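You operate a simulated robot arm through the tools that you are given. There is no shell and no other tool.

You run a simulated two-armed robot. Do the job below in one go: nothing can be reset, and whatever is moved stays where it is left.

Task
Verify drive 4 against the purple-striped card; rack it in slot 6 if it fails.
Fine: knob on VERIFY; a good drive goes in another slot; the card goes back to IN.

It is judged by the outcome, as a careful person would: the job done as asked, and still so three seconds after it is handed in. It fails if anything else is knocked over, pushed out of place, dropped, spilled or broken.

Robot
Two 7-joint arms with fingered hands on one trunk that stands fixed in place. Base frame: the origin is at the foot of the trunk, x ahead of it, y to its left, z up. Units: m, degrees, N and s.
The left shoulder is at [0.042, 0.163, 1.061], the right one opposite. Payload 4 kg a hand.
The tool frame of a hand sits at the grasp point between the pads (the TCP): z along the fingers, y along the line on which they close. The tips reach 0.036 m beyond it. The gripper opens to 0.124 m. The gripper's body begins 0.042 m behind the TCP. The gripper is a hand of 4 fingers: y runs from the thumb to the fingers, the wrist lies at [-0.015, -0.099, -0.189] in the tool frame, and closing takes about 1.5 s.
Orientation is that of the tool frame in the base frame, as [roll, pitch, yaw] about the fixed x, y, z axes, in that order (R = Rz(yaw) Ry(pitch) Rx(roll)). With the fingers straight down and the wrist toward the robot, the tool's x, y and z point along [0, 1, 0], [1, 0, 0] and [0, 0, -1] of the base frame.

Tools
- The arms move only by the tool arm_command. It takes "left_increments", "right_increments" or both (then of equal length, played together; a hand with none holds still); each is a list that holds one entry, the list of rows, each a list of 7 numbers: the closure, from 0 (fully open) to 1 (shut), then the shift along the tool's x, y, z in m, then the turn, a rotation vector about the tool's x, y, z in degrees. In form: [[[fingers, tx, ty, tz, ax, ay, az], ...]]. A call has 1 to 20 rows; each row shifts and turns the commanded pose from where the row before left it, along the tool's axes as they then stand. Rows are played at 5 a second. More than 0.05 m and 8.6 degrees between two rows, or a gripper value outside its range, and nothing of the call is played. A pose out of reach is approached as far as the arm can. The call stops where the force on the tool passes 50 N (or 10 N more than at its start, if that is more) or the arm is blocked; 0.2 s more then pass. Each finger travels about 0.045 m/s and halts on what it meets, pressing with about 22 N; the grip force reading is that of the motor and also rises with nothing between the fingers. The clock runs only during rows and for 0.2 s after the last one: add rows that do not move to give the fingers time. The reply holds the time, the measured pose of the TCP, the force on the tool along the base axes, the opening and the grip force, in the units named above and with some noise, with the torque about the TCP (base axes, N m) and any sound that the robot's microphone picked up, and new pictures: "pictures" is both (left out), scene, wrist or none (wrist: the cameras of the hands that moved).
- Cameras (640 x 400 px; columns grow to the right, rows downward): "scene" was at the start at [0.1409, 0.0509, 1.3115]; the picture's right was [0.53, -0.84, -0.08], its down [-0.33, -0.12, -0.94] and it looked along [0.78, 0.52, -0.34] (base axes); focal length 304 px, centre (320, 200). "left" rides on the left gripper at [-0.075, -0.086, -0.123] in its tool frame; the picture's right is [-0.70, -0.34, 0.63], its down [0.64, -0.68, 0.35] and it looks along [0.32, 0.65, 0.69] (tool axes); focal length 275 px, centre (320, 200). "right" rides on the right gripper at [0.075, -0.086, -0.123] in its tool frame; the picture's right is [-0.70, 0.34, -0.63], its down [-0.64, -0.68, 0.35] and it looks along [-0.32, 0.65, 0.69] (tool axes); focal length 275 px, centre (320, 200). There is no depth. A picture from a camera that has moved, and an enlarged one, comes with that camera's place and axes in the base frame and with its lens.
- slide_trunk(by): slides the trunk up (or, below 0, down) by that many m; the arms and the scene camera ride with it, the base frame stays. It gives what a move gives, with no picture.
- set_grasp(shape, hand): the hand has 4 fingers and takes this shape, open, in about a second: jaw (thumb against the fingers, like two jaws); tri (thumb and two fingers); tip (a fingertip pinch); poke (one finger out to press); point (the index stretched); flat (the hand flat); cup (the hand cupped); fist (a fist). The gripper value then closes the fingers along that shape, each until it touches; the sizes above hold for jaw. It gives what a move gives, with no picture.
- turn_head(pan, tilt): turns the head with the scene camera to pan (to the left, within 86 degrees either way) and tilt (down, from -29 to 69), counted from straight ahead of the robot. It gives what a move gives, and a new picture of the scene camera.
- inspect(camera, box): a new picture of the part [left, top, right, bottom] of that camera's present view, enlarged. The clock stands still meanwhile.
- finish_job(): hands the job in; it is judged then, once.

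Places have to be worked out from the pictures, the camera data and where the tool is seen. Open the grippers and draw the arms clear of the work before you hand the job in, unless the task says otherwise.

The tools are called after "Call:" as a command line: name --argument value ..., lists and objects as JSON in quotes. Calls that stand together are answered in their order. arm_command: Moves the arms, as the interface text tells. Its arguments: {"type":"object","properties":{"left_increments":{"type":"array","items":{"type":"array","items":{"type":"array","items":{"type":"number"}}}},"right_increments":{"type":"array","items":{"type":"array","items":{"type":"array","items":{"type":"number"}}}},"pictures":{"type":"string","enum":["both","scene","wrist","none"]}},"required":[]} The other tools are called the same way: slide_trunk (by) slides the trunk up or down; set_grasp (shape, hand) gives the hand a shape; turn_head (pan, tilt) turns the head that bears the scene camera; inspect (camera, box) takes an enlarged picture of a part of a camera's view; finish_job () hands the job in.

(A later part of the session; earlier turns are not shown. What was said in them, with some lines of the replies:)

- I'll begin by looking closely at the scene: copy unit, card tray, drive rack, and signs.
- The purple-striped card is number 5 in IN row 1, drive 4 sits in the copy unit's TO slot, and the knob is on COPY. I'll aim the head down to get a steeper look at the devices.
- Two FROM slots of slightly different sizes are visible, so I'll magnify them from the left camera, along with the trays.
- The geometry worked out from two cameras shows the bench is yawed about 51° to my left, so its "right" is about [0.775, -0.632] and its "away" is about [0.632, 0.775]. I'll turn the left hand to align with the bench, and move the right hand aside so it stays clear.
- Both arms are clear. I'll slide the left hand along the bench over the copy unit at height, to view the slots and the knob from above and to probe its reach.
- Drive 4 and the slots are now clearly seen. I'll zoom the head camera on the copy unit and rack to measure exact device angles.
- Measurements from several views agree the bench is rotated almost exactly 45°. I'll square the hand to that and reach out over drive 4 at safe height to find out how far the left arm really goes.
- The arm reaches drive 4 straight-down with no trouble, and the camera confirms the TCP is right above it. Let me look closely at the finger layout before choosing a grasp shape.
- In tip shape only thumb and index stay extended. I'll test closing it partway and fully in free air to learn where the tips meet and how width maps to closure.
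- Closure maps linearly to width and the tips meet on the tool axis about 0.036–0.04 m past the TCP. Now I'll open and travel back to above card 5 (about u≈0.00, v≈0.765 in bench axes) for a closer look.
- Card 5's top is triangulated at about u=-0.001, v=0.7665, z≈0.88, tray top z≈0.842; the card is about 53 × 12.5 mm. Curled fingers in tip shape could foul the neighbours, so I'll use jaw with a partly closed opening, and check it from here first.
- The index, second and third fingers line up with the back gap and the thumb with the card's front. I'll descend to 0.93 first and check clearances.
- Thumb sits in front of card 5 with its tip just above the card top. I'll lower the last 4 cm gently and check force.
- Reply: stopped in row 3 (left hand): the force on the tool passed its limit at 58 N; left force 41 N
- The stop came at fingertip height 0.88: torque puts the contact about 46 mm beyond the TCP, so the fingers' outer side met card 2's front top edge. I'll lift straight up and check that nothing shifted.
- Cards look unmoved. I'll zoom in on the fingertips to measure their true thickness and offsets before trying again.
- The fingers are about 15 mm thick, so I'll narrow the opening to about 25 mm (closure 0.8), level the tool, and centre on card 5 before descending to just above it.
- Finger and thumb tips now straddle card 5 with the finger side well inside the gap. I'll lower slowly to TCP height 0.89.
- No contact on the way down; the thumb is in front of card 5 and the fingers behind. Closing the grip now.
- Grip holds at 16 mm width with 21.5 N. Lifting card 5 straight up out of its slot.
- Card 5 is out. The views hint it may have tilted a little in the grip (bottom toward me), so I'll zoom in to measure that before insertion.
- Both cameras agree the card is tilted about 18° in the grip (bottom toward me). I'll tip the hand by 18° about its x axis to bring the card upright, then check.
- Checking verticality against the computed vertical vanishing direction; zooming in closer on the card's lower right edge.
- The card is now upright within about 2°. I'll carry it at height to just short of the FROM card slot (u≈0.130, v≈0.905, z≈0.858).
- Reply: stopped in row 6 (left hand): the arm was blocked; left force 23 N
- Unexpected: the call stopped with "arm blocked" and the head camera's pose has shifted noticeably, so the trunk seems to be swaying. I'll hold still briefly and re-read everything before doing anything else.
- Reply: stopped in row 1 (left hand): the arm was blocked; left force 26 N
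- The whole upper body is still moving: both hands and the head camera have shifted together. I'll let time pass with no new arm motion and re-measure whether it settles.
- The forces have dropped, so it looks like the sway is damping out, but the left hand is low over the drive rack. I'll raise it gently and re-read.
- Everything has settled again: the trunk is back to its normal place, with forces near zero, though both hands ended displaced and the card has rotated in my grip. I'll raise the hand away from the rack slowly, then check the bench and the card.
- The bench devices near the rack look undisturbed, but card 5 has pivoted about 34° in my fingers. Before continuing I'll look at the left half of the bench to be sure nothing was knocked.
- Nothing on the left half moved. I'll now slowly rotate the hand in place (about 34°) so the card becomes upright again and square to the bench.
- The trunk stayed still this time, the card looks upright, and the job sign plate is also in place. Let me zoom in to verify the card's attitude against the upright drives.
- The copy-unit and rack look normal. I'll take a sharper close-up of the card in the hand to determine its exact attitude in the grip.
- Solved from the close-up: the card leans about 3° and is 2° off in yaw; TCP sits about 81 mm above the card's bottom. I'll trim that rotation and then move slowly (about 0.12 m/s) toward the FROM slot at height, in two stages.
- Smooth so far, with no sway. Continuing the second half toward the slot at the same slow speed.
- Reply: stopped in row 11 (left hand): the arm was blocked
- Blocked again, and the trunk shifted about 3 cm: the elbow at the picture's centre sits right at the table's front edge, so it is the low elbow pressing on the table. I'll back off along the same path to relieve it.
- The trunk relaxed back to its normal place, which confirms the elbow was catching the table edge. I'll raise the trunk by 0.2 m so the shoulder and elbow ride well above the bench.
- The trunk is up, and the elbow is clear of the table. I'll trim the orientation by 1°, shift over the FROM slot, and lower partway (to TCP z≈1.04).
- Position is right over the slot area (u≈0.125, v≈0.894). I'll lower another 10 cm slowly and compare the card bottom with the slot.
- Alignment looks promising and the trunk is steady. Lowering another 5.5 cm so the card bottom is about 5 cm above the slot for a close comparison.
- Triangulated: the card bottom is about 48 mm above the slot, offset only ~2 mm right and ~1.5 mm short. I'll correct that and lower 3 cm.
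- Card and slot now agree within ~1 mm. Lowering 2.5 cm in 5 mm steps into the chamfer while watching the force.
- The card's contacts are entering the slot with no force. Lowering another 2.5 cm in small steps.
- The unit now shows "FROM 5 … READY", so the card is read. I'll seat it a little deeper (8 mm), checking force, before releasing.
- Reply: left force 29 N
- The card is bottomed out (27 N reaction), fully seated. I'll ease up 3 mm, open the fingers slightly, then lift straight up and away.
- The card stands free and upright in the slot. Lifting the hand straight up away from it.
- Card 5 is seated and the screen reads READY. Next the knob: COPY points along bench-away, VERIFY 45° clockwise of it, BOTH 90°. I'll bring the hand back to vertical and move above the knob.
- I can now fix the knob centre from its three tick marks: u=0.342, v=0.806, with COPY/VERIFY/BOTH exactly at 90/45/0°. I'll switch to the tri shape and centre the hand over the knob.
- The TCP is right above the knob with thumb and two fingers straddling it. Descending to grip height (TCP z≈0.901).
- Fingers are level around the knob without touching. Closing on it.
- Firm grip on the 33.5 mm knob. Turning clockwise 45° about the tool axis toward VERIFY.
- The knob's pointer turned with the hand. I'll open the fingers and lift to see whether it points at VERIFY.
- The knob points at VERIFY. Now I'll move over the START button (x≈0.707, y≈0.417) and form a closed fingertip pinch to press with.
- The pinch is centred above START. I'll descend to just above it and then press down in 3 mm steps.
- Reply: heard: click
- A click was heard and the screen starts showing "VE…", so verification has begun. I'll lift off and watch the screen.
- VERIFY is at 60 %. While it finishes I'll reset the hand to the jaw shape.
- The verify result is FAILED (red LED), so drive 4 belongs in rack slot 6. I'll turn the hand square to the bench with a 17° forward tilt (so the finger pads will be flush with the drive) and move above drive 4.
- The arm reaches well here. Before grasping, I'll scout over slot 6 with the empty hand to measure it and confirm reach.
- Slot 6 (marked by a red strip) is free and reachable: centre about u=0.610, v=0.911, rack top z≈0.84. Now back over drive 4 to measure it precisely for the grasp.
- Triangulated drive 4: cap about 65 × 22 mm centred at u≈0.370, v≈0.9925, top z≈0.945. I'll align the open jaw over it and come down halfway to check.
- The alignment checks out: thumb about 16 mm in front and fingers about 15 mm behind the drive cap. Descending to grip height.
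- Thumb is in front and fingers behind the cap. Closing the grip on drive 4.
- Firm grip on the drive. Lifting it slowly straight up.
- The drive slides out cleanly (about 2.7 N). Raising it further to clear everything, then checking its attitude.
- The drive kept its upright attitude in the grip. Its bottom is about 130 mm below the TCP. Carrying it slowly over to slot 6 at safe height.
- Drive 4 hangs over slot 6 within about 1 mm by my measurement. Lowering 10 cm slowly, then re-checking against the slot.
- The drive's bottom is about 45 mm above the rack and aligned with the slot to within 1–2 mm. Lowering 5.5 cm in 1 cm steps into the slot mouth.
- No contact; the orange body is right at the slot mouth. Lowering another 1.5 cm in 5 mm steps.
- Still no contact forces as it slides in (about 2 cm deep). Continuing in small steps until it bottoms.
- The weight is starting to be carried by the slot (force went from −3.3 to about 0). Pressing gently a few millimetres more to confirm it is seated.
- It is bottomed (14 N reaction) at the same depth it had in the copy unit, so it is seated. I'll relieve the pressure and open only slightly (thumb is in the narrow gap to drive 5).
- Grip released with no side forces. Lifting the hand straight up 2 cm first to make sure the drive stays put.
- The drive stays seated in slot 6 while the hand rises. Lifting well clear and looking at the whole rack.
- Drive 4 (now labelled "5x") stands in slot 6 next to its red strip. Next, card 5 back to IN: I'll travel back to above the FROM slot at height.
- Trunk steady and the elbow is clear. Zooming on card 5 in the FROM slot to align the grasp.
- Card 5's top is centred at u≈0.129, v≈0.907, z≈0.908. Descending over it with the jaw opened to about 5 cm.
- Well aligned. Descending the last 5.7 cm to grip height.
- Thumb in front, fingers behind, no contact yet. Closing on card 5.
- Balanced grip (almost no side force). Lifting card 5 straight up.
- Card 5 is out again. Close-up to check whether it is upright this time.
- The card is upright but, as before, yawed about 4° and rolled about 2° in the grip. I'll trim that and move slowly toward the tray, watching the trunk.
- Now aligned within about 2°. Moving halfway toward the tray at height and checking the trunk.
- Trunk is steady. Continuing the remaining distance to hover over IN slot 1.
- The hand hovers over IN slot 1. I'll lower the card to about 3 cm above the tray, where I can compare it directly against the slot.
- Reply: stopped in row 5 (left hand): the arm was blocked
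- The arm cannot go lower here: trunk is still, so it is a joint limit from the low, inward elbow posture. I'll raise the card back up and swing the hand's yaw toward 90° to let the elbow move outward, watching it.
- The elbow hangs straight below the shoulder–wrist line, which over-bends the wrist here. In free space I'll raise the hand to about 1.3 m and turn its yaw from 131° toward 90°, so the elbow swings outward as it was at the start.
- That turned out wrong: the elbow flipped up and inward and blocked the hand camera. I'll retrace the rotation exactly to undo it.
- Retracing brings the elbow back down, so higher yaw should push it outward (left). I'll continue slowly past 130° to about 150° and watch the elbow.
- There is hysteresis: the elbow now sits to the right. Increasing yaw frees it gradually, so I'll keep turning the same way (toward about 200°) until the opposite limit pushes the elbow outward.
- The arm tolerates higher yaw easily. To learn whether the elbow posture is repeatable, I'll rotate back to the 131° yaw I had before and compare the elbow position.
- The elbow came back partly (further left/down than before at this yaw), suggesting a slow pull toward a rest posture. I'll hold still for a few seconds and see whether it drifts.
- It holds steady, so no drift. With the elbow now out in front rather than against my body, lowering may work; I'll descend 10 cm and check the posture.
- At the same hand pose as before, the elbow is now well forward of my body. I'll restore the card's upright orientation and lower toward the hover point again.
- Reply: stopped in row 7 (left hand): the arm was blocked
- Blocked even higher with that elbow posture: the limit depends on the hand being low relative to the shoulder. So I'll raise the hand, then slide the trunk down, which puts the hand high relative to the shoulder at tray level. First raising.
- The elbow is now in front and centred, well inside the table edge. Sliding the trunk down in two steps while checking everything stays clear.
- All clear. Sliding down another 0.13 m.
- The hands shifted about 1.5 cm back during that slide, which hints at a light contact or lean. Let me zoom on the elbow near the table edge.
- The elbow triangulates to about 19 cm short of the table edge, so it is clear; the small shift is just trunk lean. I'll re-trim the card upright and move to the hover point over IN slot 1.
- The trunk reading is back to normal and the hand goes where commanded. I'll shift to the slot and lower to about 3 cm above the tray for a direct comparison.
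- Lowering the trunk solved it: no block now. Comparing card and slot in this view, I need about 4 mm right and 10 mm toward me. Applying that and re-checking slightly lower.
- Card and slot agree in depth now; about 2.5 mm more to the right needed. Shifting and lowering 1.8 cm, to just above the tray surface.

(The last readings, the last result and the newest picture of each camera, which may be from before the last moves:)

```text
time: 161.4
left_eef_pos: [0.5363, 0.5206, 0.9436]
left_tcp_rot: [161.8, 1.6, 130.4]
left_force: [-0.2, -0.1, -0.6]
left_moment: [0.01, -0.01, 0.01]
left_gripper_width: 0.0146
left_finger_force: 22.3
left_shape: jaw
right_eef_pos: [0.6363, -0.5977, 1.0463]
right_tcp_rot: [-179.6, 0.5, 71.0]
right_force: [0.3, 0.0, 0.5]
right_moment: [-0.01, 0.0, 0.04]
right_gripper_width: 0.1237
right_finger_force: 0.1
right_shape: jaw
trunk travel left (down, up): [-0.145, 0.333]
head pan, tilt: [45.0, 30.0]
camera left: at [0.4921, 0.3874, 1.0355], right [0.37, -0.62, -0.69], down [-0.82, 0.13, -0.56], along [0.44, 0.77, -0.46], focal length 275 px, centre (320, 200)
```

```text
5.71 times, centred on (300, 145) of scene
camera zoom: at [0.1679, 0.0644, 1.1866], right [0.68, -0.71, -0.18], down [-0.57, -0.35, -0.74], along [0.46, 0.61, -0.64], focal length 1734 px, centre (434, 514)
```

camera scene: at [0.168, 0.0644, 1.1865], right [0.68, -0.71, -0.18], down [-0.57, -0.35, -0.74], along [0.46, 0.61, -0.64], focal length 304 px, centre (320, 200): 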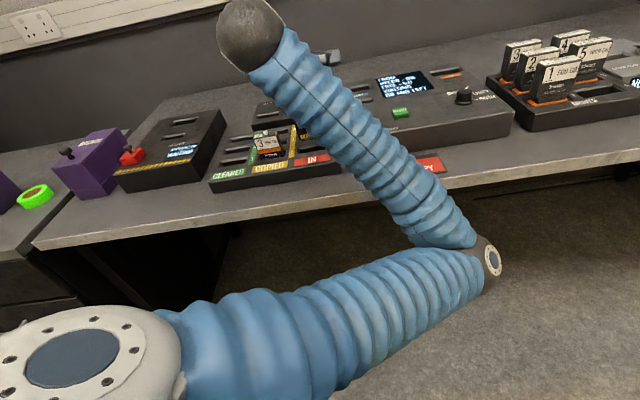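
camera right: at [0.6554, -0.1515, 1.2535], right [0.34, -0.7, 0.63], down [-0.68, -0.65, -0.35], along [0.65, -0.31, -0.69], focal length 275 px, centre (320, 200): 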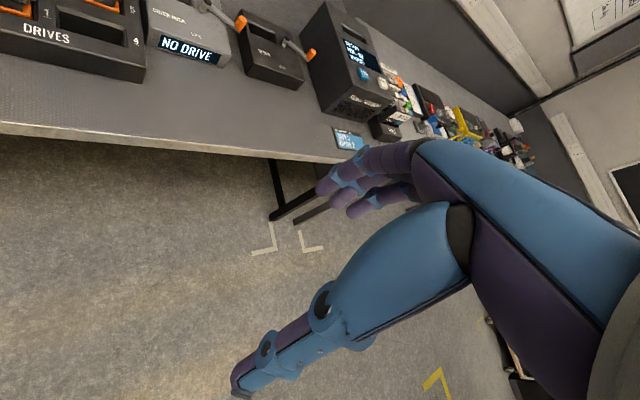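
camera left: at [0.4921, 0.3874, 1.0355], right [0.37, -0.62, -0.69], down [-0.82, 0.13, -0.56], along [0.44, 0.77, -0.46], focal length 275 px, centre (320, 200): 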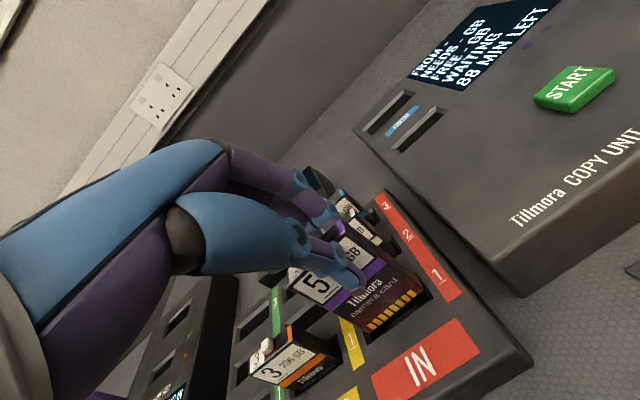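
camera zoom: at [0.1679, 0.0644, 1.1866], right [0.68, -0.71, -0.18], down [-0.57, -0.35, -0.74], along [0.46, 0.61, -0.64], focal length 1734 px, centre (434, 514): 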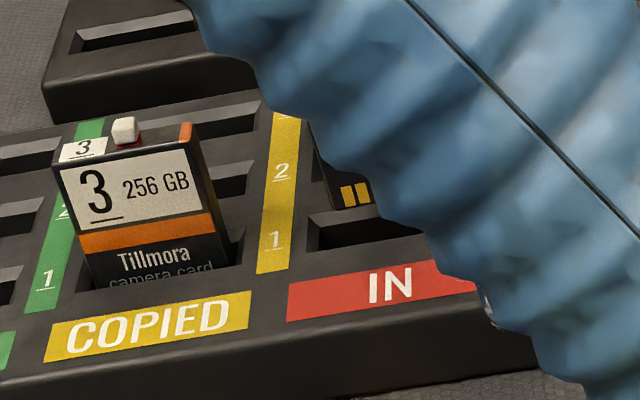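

The card is now about 7 mm above the slot and centred within ~2 mm. Nudging 1.5 mm left and lowering into the slot in 5 mm steps.

Call:
arm_command --left_increments '[[[1, 0.0016, -0.0008, 0.005, 0, 0, 0], [1, 0.0001, -0.00157, 0.00475, 0, 0, 0], [1, 0.0001, -0.00157, 0.00475, 0, 0, 0], [1, 0, 0, 0, 0, 0, 0]]]' --pictures "wrist"

Call:
inspect --camera "left" --box '[310, 230, 430, 350]'

```text
time: 162.4
left_eef_pos: [0.5363, 0.5228, 0.928]
left_tcp_rot: [161.7, 1.5, 130.5]
left_force: [-0.2, 0.7, 0.0]
left_moment: [-0.02, -0.02, 0.0]
left_gripper_width: 0.0142
left_finger_force: 22.4
left_shape: jaw
right_eef_pos: [0.6353, -0.597, 1.0466]
right_tcp_rot: [-179.6, 0.5, 71.0]
right_force: [0.9, -0.2, -0.9]
right_moment: [0.0, -0.01, 0.01]
right_gripper_width: 0.1242
right_finger_force: 0.1
right_shape: jaw
trunk travel left (down, up): [-0.145, 0.333]
head pan, tilt: [45.0, 30.0]
camera left: at [0.4919, 0.3892, 1.0199], right [0.37, -0.62, -0.69], down [-0.82, 0.13, -0.56], along [0.44, 0.77, -0.46], focal length 275 px, centre (320, 200)
```

left: 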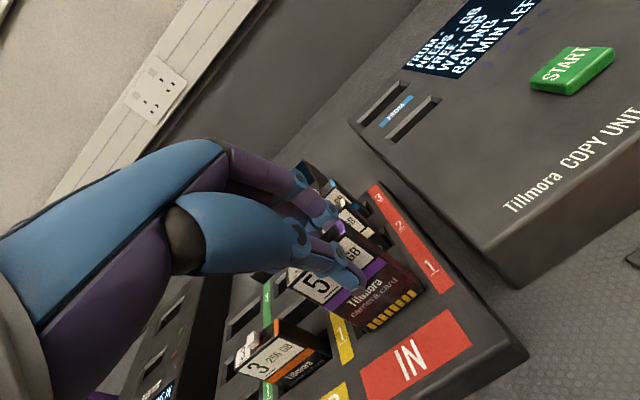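

```text
3.33 times, centred on (370, 290) of left
camera zoom: at [0.4919, 0.3892, 1.0199], right [0.37, -0.62, -0.69], down [-0.82, 0.13, -0.56], along [0.44, 0.77, -0.46], focal length 918 px, centre (153, -100)
```

zoom: 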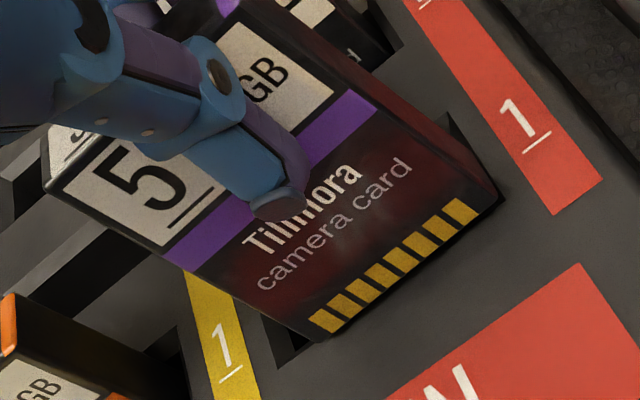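

Cross-checking both cameras: the card bottom is now about level with the tray top, but sits ~6 mm too far forward and ~5 mm too far right. I'll back up 8 mm, correct, and look again.

Call:
arm_command --left_increments '[[[1, -0.0002, 0.0025, -0.0076, 0, 0, 0], [1, 0.0055, 0.0054, 0.0017, 0, 0, 0], [1, 0, 0, 0, 0, 0, 0]]]' --pictures "wrist"

Call:
inspect --camera "left" --box '[310, 230, 430, 350]'

Call:
inspect --camera "scene" --box '[270, 120, 330, 170]'

```text
time: 163.2
left_eef_pos: [0.5369, 0.531, 0.9352]
left_tcp_rot: [161.7, 1.6, 130.6]
left_force: [0.4, -0.2, -0.5]
left_moment: [-0.02, 0.0, -0.01]
left_gripper_width: 0.0142
left_finger_force: 21.8
left_shape: jaw
right_eef_pos: [0.6362, -0.5975, 1.0464]
right_tcp_rot: [-179.6, 0.5, 71.0]
right_force: [0.7, -0.2, -0.6]
right_moment: [0.0, 0.02, 0.0]
right_gripper_width: 0.1237
right_finger_force: 0.0
right_shape: jaw
trunk travel left (down, up): [-0.145, 0.333]
head pan, tilt: [45.0, 30.0]
camera left: at [0.4926, 0.3969, 1.0284], right [0.37, -0.62, -0.69], down [-0.82, 0.13, -0.56], along [0.44, 0.77, -0.46], focal length 275 px, centre (320, 200)
```

left: 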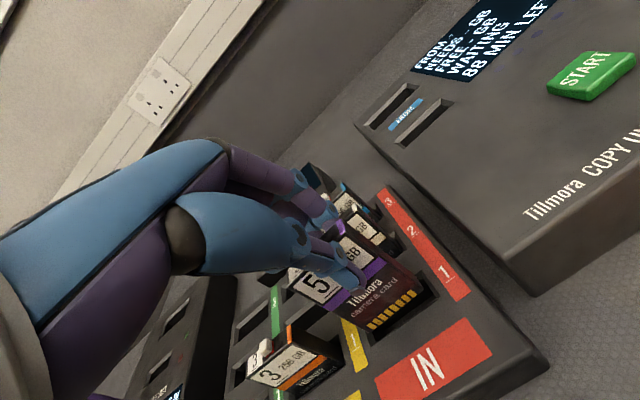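

```text
3.33 times, centred on (370, 290) of left
camera zoom: at [0.4926, 0.3969, 1.0284], right [0.37, -0.62, -0.69], down [-0.82, 0.13, -0.56], along [0.44, 0.77, -0.46], focal length 918 px, centre (153, -100)
```

zoom: 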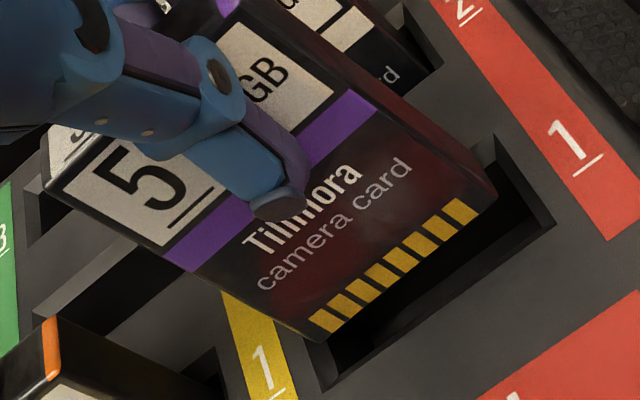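

```text
8.00 times, centred on (300, 145) of scene
camera zoom: at [0.1679, 0.0644, 1.1866], right [0.68, -0.71, -0.18], down [-0.57, -0.35, -0.74], along [0.46, 0.61, -0.64], focal length 2428 px, centre (480, 640)
```

zoom: 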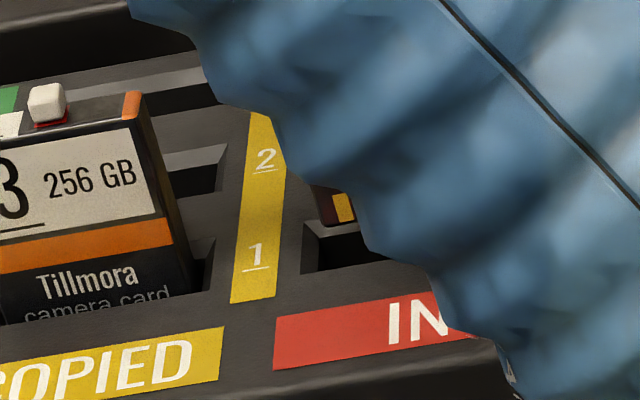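

Now the card sits within ~1–2 mm of centre in both directions. Lowering into the slot in 5 mm steps while watching the force.

Call:
arm_command --left_increments '[[[1, -0.001, -0.0025, 0.0044, 0, 0, 0], [1, 0.0001, -0.00157, 0.00475, 0, 0, 0], [1, 0.0001, -0.00157, 0.00475, 0, 0, 0], [1, 0, 0, 0, 0, 0, 0]]]' --pictures "wrist"

Call:
inspect --camera "left" --box '[310, 230, 430, 350]'

```text
time: 164.2
left_eef_pos: [0.5354, 0.5278, 0.9208]
left_tcp_rot: [161.8, 1.6, 130.6]
left_force: [2.1, 2.5, 3.3]
left_moment: [0.2, -0.09, -0.02]
left_gripper_width: 0.0144
left_finger_force: 22.0
left_shape: jaw
right_eef_pos: [0.6348, -0.597, 1.0455]
right_tcp_rot: [-179.6, 0.4, 71.0]
right_force: [-0.1, 0.2, -0.4]
right_moment: [0.03, -0.01, -0.06]
right_gripper_width: 0.1239
right_finger_force: 0.0
right_shape: jaw
trunk travel left (down, up): [-0.145, 0.333]
head pan, tilt: [45.0, 30.0]
camera left: at [0.4925, 0.3951, 1.0134], right [0.37, -0.62, -0.69], down [-0.82, 0.13, -0.56], along [0.44, 0.77, -0.46], focal length 275 px, centre (320, 200)
```

left: 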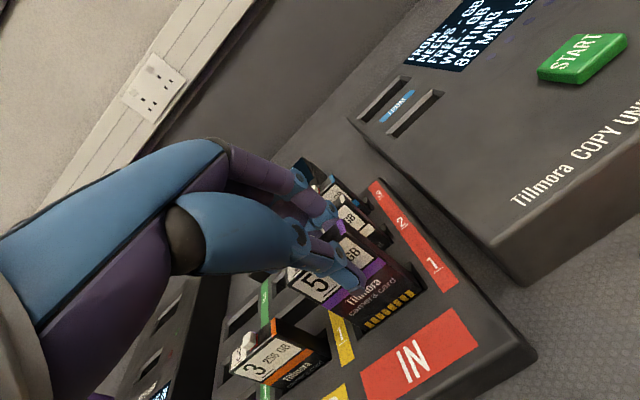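

```text
3.33 times, centred on (370, 290) of left
camera zoom: at [0.4925, 0.3951, 1.0134], right [0.37, -0.62, -0.69], down [-0.82, 0.13, -0.56], along [0.44, 0.77, -0.46], focal length 918 px, centre (153, -100)
```

zoom: 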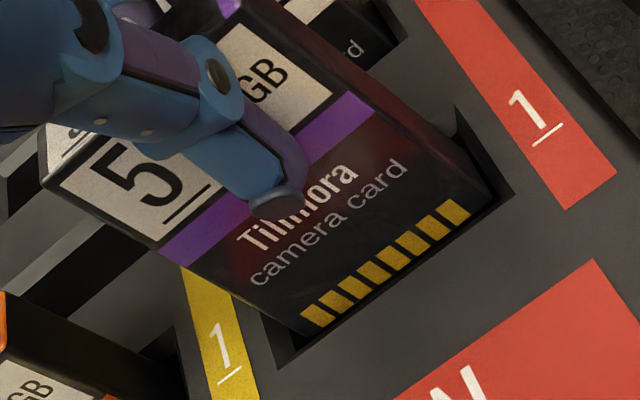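

Light contact with the front chamfer (about 3 N pushing back). I'll shift 2.5 mm away from me and continue down gently.

Call:
arm_command --left_increments '[[[1, 0.0001, 0.0029, -0.0011, 0, 0, 0], [1, 0.0001, -0.00126, 0.0038, 0, 0, 0], [1, 0.0001, -0.00126, 0.0038, 0, 0, 0], [1, 0.0001, -0.00126, 0.0038, 0, 0, 0], [1, 0, 0, 0, 0, 0, 0]]]' --pictures "wrist"

Call:
inspect --camera "left" --box '[310, 230, 430, 350]'

```text
time: 165.4
left_eef_pos: [0.5371, 0.5303, 0.911]
left_tcp_rot: [161.7, 1.5, 130.5]
left_force: [-0.5, 0.7, -1.3]
left_moment: [0.03, 0.0, -0.03]
left_gripper_width: 0.0144
left_finger_force: 22.5
left_shape: jaw
right_eef_pos: [0.6363, -0.5969, 1.0462]
right_tcp_rot: [-179.7, 0.5, 71.0]
right_force: [-1.2, 0.7, -0.4]
right_moment: [0.01, 0.03, 0.0]
right_gripper_width: 0.1239
right_finger_force: 0.0
right_shape: jaw
trunk travel left (down, up): [-0.145, 0.333]
head pan, tilt: [45.0, 30.0]
camera left: at [0.4943, 0.3972, 1.0029], right [0.37, -0.62, -0.69], down [-0.82, 0.13, -0.56], along [0.44, 0.77, -0.46], focal length 275 px, centre (320, 200)
```

left: 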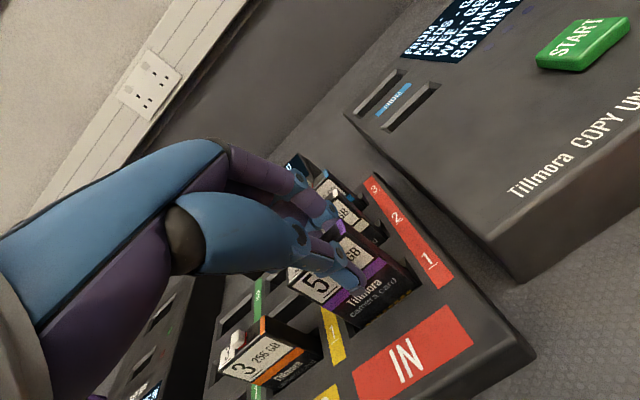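

```text
3.33 times, centred on (370, 290) of left
camera zoom: at [0.4943, 0.3972, 1.0029], right [0.37, -0.62, -0.69], down [-0.82, 0.13, -0.56], along [0.44, 0.77, -0.46], focal length 918 px, centre (153, -100)
```

zoom: 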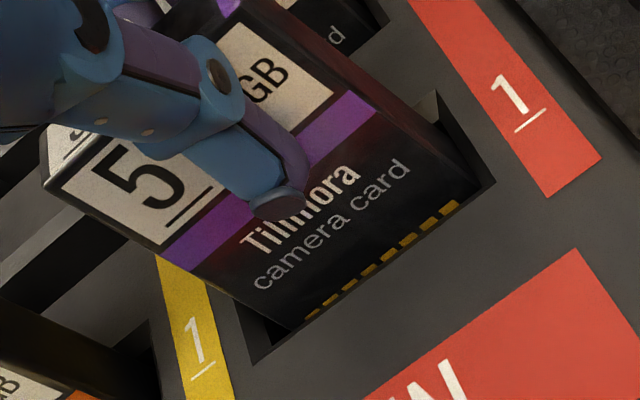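

The card is now sliding into the slot without force. Continuing down 1.5 cm.

Call:
arm_command --left_increments '[[[1, 0.0001, -0.00157, 0.00475, 0, 0, 0], [1, 0.0001, -0.00157, 0.00475, 0, 0, 0], [1, 0.0001, -0.00126, 0.0038, 0, 0, 0], [1, 0, 0, 0, 0, 0, 0]]]' --pictures "wrist"

Call:
inspect --camera "left" --box '[290, 210, 430, 350]'

```text
time: 166.4
left_eef_pos: [0.5385, 0.5306, 0.8969]
left_tcp_rot: [161.7, 1.4, 130.6]
left_force: [0.4, -0.3, -0.3]
left_moment: [0.07, 0.04, -0.01]
left_gripper_width: 0.0144
left_finger_force: 22.0
left_shape: jaw
right_eef_pos: [0.6354, -0.5974, 1.0462]
right_tcp_rot: [-179.7, 0.7, 71.1]
right_force: [0.0, -0.2, 0.6]
right_moment: [0.03, -0.01, -0.04]
right_gripper_width: 0.1239
right_finger_force: 0.1
right_shape: jaw
trunk travel left (down, up): [-0.145, 0.333]
head pan, tilt: [45.0, 30.0]
camera left: at [0.4944, 0.3972, 0.9886], right [0.37, -0.62, -0.69], down [-0.82, 0.13, -0.56], along [0.44, 0.77, -0.46], focal length 275 px, centre (320, 200)
```

left: 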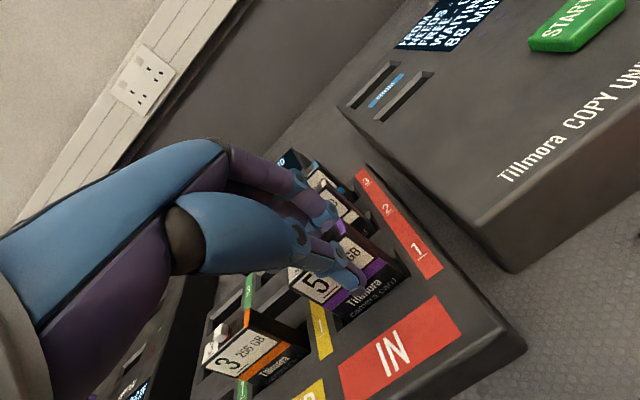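

```text
2.86 times, centred on (360, 280) of left
camera zoom: at [0.4944, 0.3972, 0.9886], right [0.37, -0.62, -0.69], down [-0.82, 0.13, -0.56], along [0.44, 0.77, -0.46], focal length 786 px, centre (206, -29)
```

zoom: 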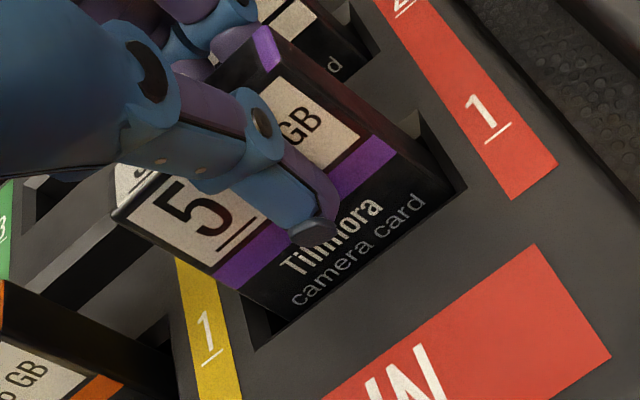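

Nearly at the original depth; a few millimetres remain. Lowering gently until it bottoms or the force rises.

Call:
arm_command --left_increments '[[[1, 0, -0.0009, 0.0028, 0, 0, 0], [1, 0, -0.0009, 0.0028, 0, 0, 0], [1, 0, 0, 0, 0, 0, 0]]]' --pictures "wrist"

Call:
inspect --camera "left" --box '[290, 210, 430, 350]'

```text
time: 167.2
left_eef_pos: [0.5388, 0.5282, 0.894]
left_tcp_rot: [161.6, 1.6, 130.5]
left_force: [2.1, -3.0, 20.3]
left_moment: [0.2, -0.18, -0.08]
left_gripper_width: 0.0138
left_finger_force: 21.9
left_shape: jaw
right_eef_pos: [0.6343, -0.5995, 1.0462]
right_tcp_rot: [-179.7, 0.5, 71.1]
right_force: [0.6, -0.1, 0.0]
right_moment: [0.04, -0.01, -0.02]
right_gripper_width: 0.1241
right_finger_force: 0.0
right_shape: jaw
trunk travel left (down, up): [-0.145, 0.333]
head pan, tilt: [45.0, 30.0]
camera left: at [0.4938, 0.3957, 0.9849], right [0.37, -0.62, -0.69], down [-0.82, 0.13, -0.56], along [0.44, 0.77, -0.46], focal length 275 px, centre (320, 200)
```

left: 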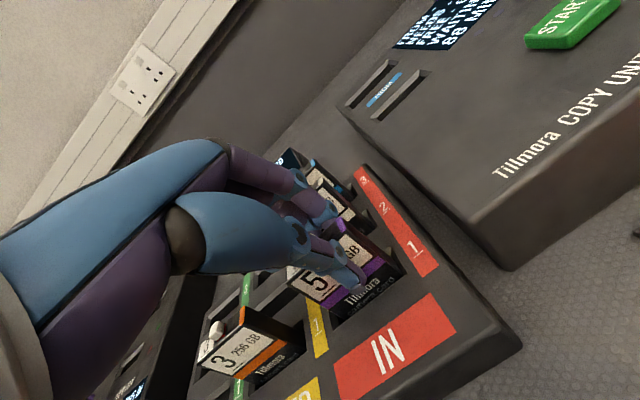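

```text
2.86 times, centred on (360, 280) of left
camera zoom: at [0.4938, 0.3957, 0.9849], right [0.37, -0.62, -0.69], down [-0.82, 0.13, -0.56], along [0.44, 0.77, -0.46], focal length 786 px, centre (206, -29)
```

zoom: 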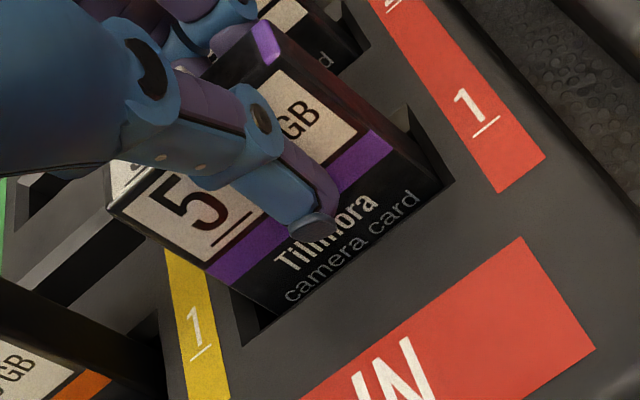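

20 N reaction centred on the card: it is bottomed in IN slot 1, at the same depth as its neighbours. Easing off and opening the fingers slightly.

Call:
arm_command --left_increments '[[[1, 0, 0.0008, -0.0024, 0, 0, 0], [0.78, 0, 0, 0, 0, 0, 0], [0.78, 0, 0, 0, 0, 0, 0], [0.78, 0, 0, 0, 0, 0, 0], [0.78, 0, 0, 0, 0, 0, 0]]]' --pictures "wrist"

Call:
inspect --camera "left" --box '[290, 210, 430, 350]'

```text
time: 168.4
left_eef_pos: [0.5375, 0.5297, 0.8931]
left_tcp_rot: [161.6, 1.6, 130.6]
left_force: [-0.7, -0.2, 0.2]
left_moment: [0.01, 0.0, 0.0]
left_gripper_width: 0.0272
left_finger_force: 0.0
left_shape: jaw
right_eef_pos: [0.6366, -0.5967, 1.0459]
right_tcp_rot: [-179.6, 0.5, 71.0]
right_force: [-0.3, -0.3, 0.6]
right_moment: [-0.01, 0.02, -0.01]
right_gripper_width: 0.1241
right_finger_force: 0.0
right_shape: jaw
trunk travel left (down, up): [-0.145, 0.333]
head pan, tilt: [45.0, 30.0]
camera left: at [0.4942, 0.3971, 0.9854], right [0.37, -0.62, -0.69], down [-0.82, 0.13, -0.56], along [0.44, 0.77, -0.46], focal length 275 px, centre (320, 200)
```

left: 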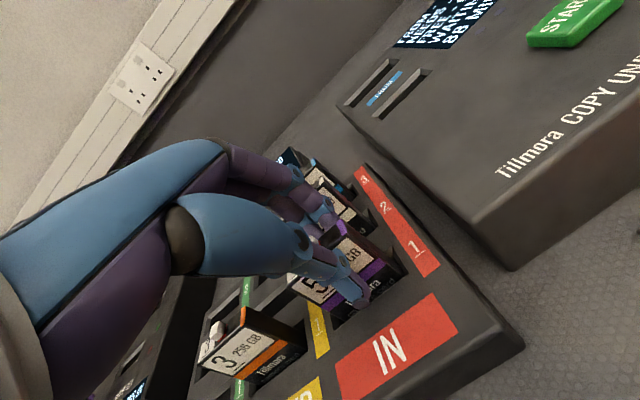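

```text
2.86 times, centred on (360, 280) of left
camera zoom: at [0.4942, 0.3971, 0.9854], right [0.37, -0.62, -0.69], down [-0.82, 0.13, -0.56], along [0.44, 0.77, -0.46], focal length 786 px, centre (206, -29)
```

zoom: 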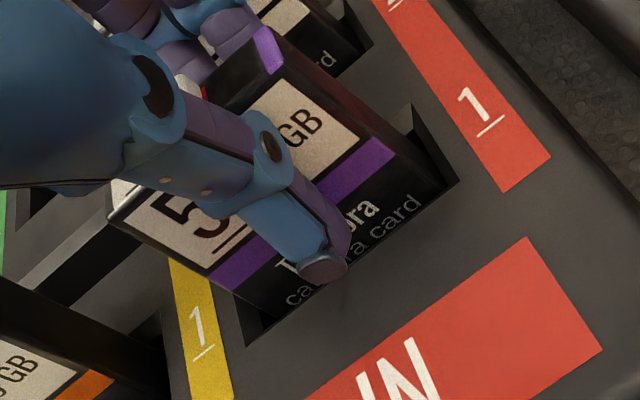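

Released with zero force. Lifting straight up, slowly at first.

Call:
arm_command --left_increments '[[[0.78, -0.0001, 0.0016, -0.0047, 0, 0, 0], [0.78, -0.0002, 0.0031, -0.0095, 0, 0, 0], [0.78, -0.0002, 0.0031, -0.0095, 0, 0, 0], [0.78, -0.0005, 0.0063, -0.019, 0, 0, 0], [0.78, -0.0005, 0.0063, -0.019, 0, 0, 0], [0.78, -0.0005, 0.0063, -0.019, 0, 0, 0], [0.78, -0.0005, 0.0063, -0.019, 0, 0, 0], [0.6, 0, 0, 0, 0, 0, 0]]]' --pictures "both"

Call:
inspect --camera "left" --box '[320, 200, 540, 400]'

```text
time: 170.2
left_eef_pos: [0.5375, 0.5311, 0.9977]
left_tcp_rot: [161.7, 1.4, 130.6]
left_force: [0.2, 0.1, -0.3]
left_moment: [0.0, 0.0, 0.0]
left_gripper_width: 0.0494
left_finger_force: 0.1
left_shape: jaw
right_eef_pos: [0.6344, -0.5965, 1.0454]
right_tcp_rot: [-179.6, 0.7, 71.0]
right_force: [-0.1, -0.1, -0.3]
right_moment: [0.01, 0.03, 0.01]
right_gripper_width: 0.1241
right_finger_force: 0.1
right_shape: jaw
trunk travel left (down, up): [-0.145, 0.333]
head pan, tilt: [45.0, 30.0]
camera scene: at [0.1681, 0.0646, 1.1864], right [0.68, -0.71, -0.18], down [-0.57, -0.35, -0.74], along [0.46, 0.61, -0.64], focal length 304 px, centre (320, 200)
camera left: at [0.494, 0.3973, 1.0906], right [0.37, -0.62, -0.69], down [-0.82, 0.13, -0.56], along [0.44, 0.77, -0.46], focal length 275 px, centre (320, 200)
```

scene: 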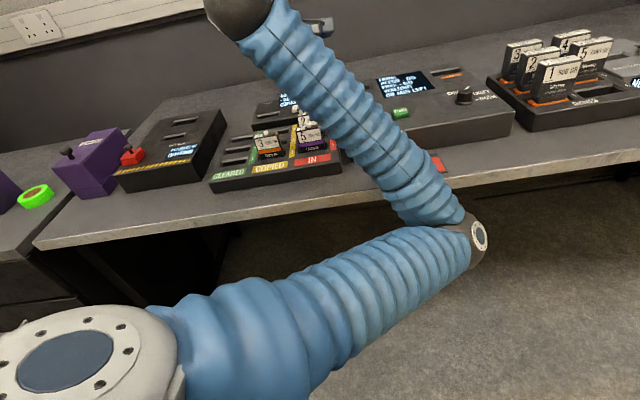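
left: 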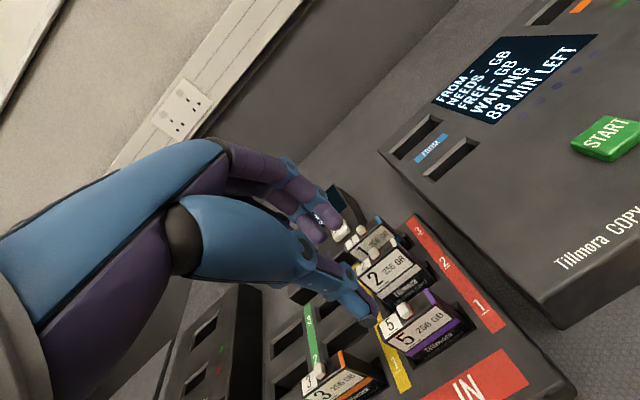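

```text
2.00 times, centred on (430, 300) of left
camera zoom: at [0.494, 0.3973, 1.0906], right [0.37, -0.62, -0.69], down [-0.82, 0.13, -0.56], along [0.44, 0.77, -0.46], focal length 551 px, centre (100, 0)
```

zoom: 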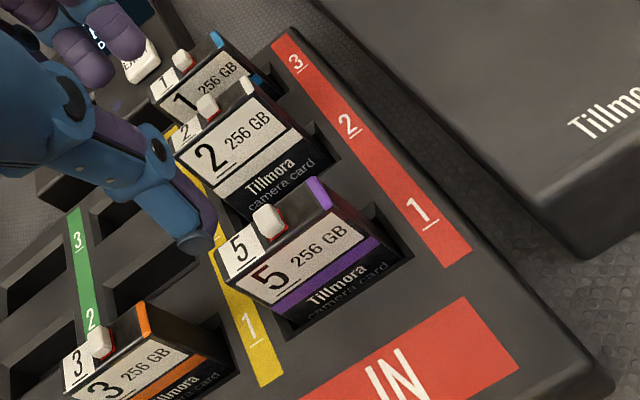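

Card 5 is back in IN slot 1, all neighbours undisturbed. Now raising the left arm well clear and opening the hand fully.

Call:
arm_command --left_increments '[[[0.3, -0.0005, 0.0063, -0.019, 0, 0, 0], [0, -0.0005, 0.0063, -0.019, 0, 0, 0], [0, -0.0005, 0.0063, -0.019, 0, 0, 0], [0, -0.0005, 0.0063, -0.019, 0, 0, 0], [0, -0.0005, 0.0063, -0.019, 0, 0, 0], [0, -0.0005, 0.0063, -0.019, 0, 0, 0], [0, -0.0005, 0.0063, -0.019, 0, 0, 0], [0, -0.0005, 0.0063, -0.019, 0, 0, 0], [0, -0.0005, 0.0063, -0.019, 0, 0, 0], [0, -0.0005, 0.0063, -0.019, 0, 0, 0], [0, -0.0005, 0.0063, -0.019, 0, 0, 0], [0, -0.0005, 0.0063, -0.019, 0, 0, 0], [0, -0.0005, 0.0063, -0.019, 0, 0, 0], [0, 0, 0, 0, 0, 0, 0]]]' --pictures "both"

```text
time: 173.2
left_eef_pos: [0.5377, 0.5314, 1.2579]
left_tcp_rot: [161.8, 1.4, 130.6]
left_force: [1.0, -0.3, -0.4]
left_moment: [-0.02, 0.01, 0.01]
left_gripper_width: 0.1232
left_finger_force: 0.0
left_shape: jaw
right_eef_pos: [0.6361, -0.5984, 1.0447]
right_tcp_rot: [-179.6, 0.6, 71.0]
right_force: [0.4, -0.4, 0.6]
right_moment: [0.02, 0.01, -0.03]
right_gripper_width: 0.1238
right_finger_force: 0.1
right_shape: jaw
trunk travel left (down, up): [-0.145, 0.333]
head pan, tilt: [45.0, 30.0]
camera scene: at [0.1683, 0.0645, 1.1864], right [0.68, -0.71, -0.18], down [-0.57, -0.35, -0.74], along [0.46, 0.61, -0.64], focal length 304 px, centre (320, 200)
camera left: at [0.4942, 0.3981, 1.3507], right [0.37, -0.62, -0.69], down [-0.82, 0.13, -0.56], along [0.44, 0.77, -0.46], focal length 275 px, centre (320, 200)
```

scene: 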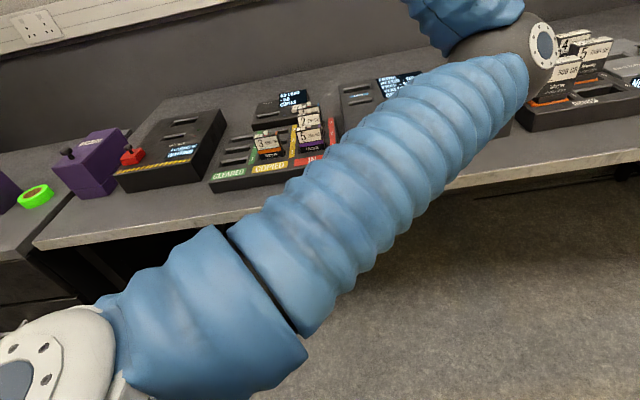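
left: 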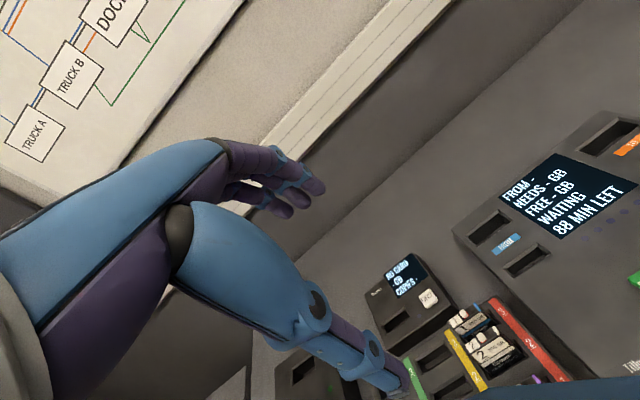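

Left hand is open and high above the bench. I'll bring the trunk back to its original height, then inspect the whole bench one last time.

Call:
slide_trunk --by 0.08

Call:
turn_head --pan 28 --tilt 25

Call:
inspect --camera "scene" --box '[0, 130, 300, 330]'

Call:
inspect --camera "scene" --box '[300, 100, 640, 300]'

```text
time: 174.4
left_eef_pos: [0.5395, 0.5304, 1.3383]
left_tcp_rot: [161.8, 1.5, 130.6]
left_force: [0.2, 0.2, 0.3]
left_moment: [0.03, 0.05, -0.04]
left_gripper_width: 0.1233
left_finger_force: 0.1
left_shape: jaw
right_eef_pos: [0.6361, -0.5978, 1.1238]
right_tcp_rot: [-179.6, 0.7, 71.0]
right_force: [-0.1, -0.2, -0.5]
right_moment: [0.02, 0.0, 0.01]
right_gripper_width: 0.1239
right_finger_force: 0.0
right_shape: jaw
trunk travel left (down, up): [-0.225, 0.253]
head pan, tilt: [45.0, 30.0]
```

```text
time: 175.2
left_eef_pos: [0.5373, 0.531, 1.3385]
left_tcp_rot: [161.7, 1.4, 130.6]
left_force: [-0.1, 0.7, 0.1]
left_moment: [0.02, 0.01, 0.0]
left_gripper_width: 0.1236
left_finger_force: 0.1
left_shape: jaw
right_eef_pos: [0.6357, -0.5974, 1.1261]
right_tcp_rot: [-179.6, 0.4, 71.1]
right_force: [-0.7, 0.1, -0.3]
right_moment: [0.0, 0.0, 0.0]
right_gripper_width: 0.1241
right_finger_force: 0.0
right_shape: jaw
trunk travel left (down, up): [-0.225, 0.253]
head pan, tilt: [28.0, 25.0]
camera scene: at [0.1403, 0.0438, 1.2911], right [0.46, -0.88, -0.07], down [-0.51, -0.2, -0.84], along [0.73, 0.43, -0.54], focal length 304 px, centre (320, 200)
```

scene: 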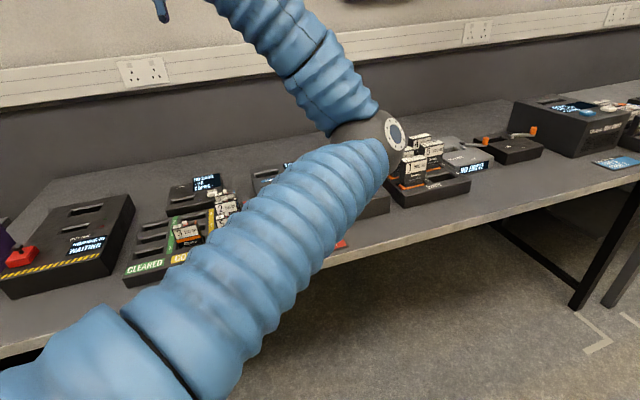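

```text
2.00 times, centred on (150, 230) of scene
camera zoom: at [0.1403, 0.0438, 1.2911], right [0.46, -0.88, -0.07], down [-0.51, -0.2, -0.84], along [0.73, 0.43, -0.54], focal length 607 px, centre (660, 140)
```

zoom: 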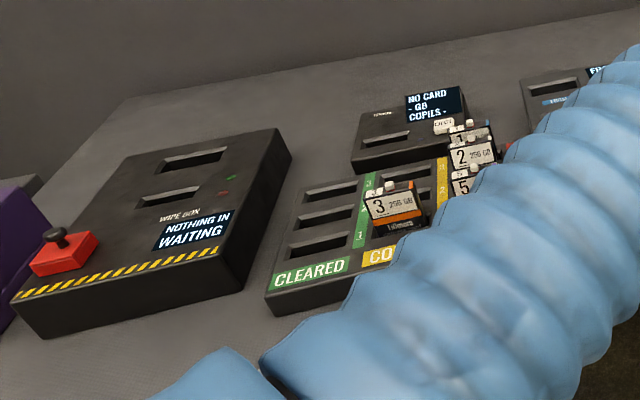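

```text
1.88 times, centred on (470, 200) of scene
camera zoom: at [0.1403, 0.0438, 1.2911], right [0.46, -0.88, -0.07], down [-0.51, -0.2, -0.84], along [0.73, 0.43, -0.54], focal length 571 px, centre (38, 200)
```

zoom: 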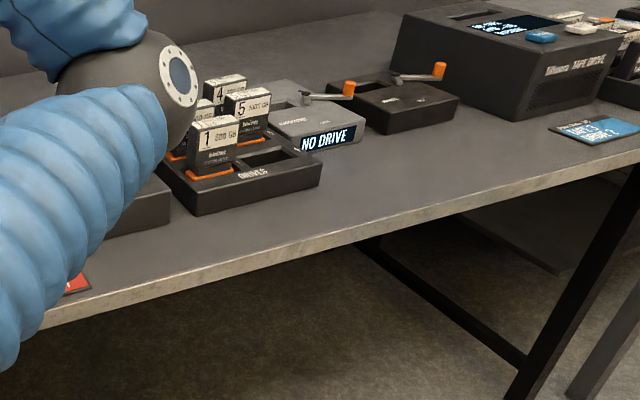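

All devices look in place. Final close look at the rack and the tray before handing in.

Call:
inspect --camera "scene" --box '[385, 120, 505, 220]'

Call:
inspect --camera "left" --box '[360, 100, 640, 400]'

Call:
inspect --camera "scene" --box '[150, 180, 260, 270]'

```text
4.00 times, centred on (445, 170) of scene
camera zoom: at [0.1403, 0.0438, 1.2911], right [0.46, -0.88, -0.07], down [-0.51, -0.2, -0.84], along [0.73, 0.43, -0.54], focal length 1214 px, centre (-180, 320)
```

zoom: 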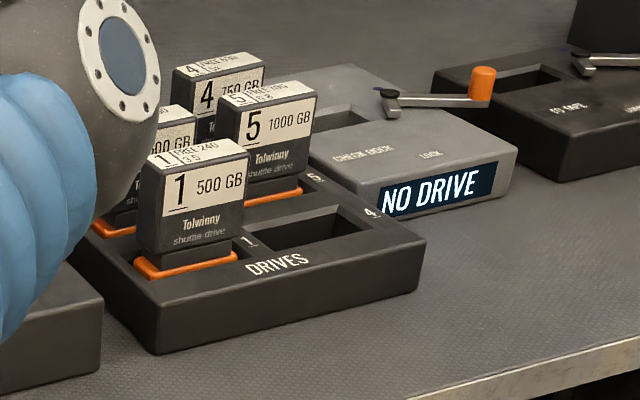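

```text
1.33 times, centred on (500, 250) of left
camera zoom: at [0.4942, 0.3975, 1.4311], right [0.37, -0.62, -0.69], down [-0.82, 0.13, -0.56], along [0.44, 0.77, -0.46], focal length 367 px, centre (80, 133)
```

zoom: 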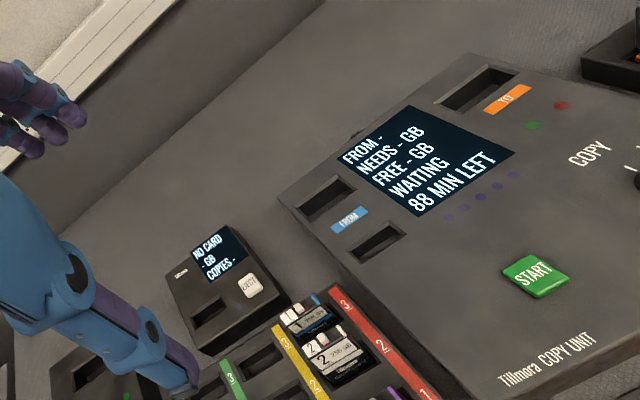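

```text
4.44 times, centred on (205, 225) of scene
camera zoom: at [0.1403, 0.0438, 1.2911], right [0.46, -0.88, -0.07], down [-0.51, -0.2, -0.84], along [0.73, 0.43, -0.54], focal length 1349 px, centre (831, 89)
```

zoom: 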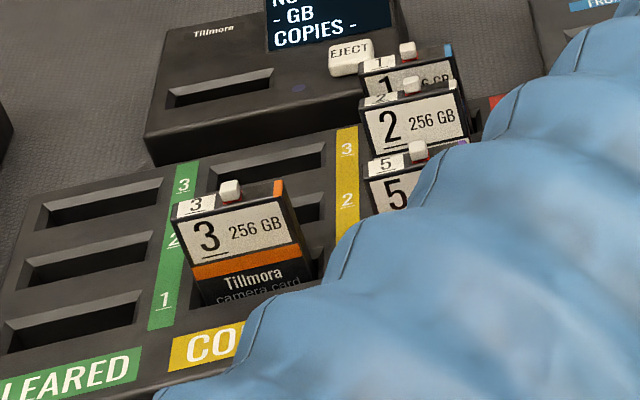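

The drive failed verification and now stands in slot 6. Card 5 is back in IN, the knob is on VERIFY, and nothing else has moved. Both hands are open and held clear, so I'm handing the job in.

Call:
finish_job

```text
The job is handed in.
```

Drive 4 failed its check against card 5 (the purple-striped card). The copy unit showed FAILED with the red light on, so I racked the drive in slot 6.

- **Drive 4:** it is pushed fully down into slot 6, and its label now reads "5x".
- **Card 5:** it is back in IN slot 1, seated to the bottom.
- **Knob:** it is on VERIFY.

Four things went less than smoothly:

- **Card 2 touched:** on my first try for card 5 my fingers came down on the top edge of card 2, and the arm stopped at 58 N. Card 2 did not move.
- **Trunk sway:** while I was carrying card 5 to the copy unit, the arm was blocked and the trunk swayed hard, most likely because the left elbow caught the table edge. A second, smaller catch followed. Both hands were thrown out of position, and card 5 twisted in my grip but was not dropped. A look along the bench afterwards showed nothing displaced.
- **Arm stops:** the left arm also stopped twice at its limit while I was returning card 5, until I lowered the trunk.
- **Unseen at the end:** the left arm hid part of the bench in my last views, including the knob. I last saw it on VERIFY while taking the card out of the copy unit and have not touched it since.

Both hands are open and held clear of the bench.
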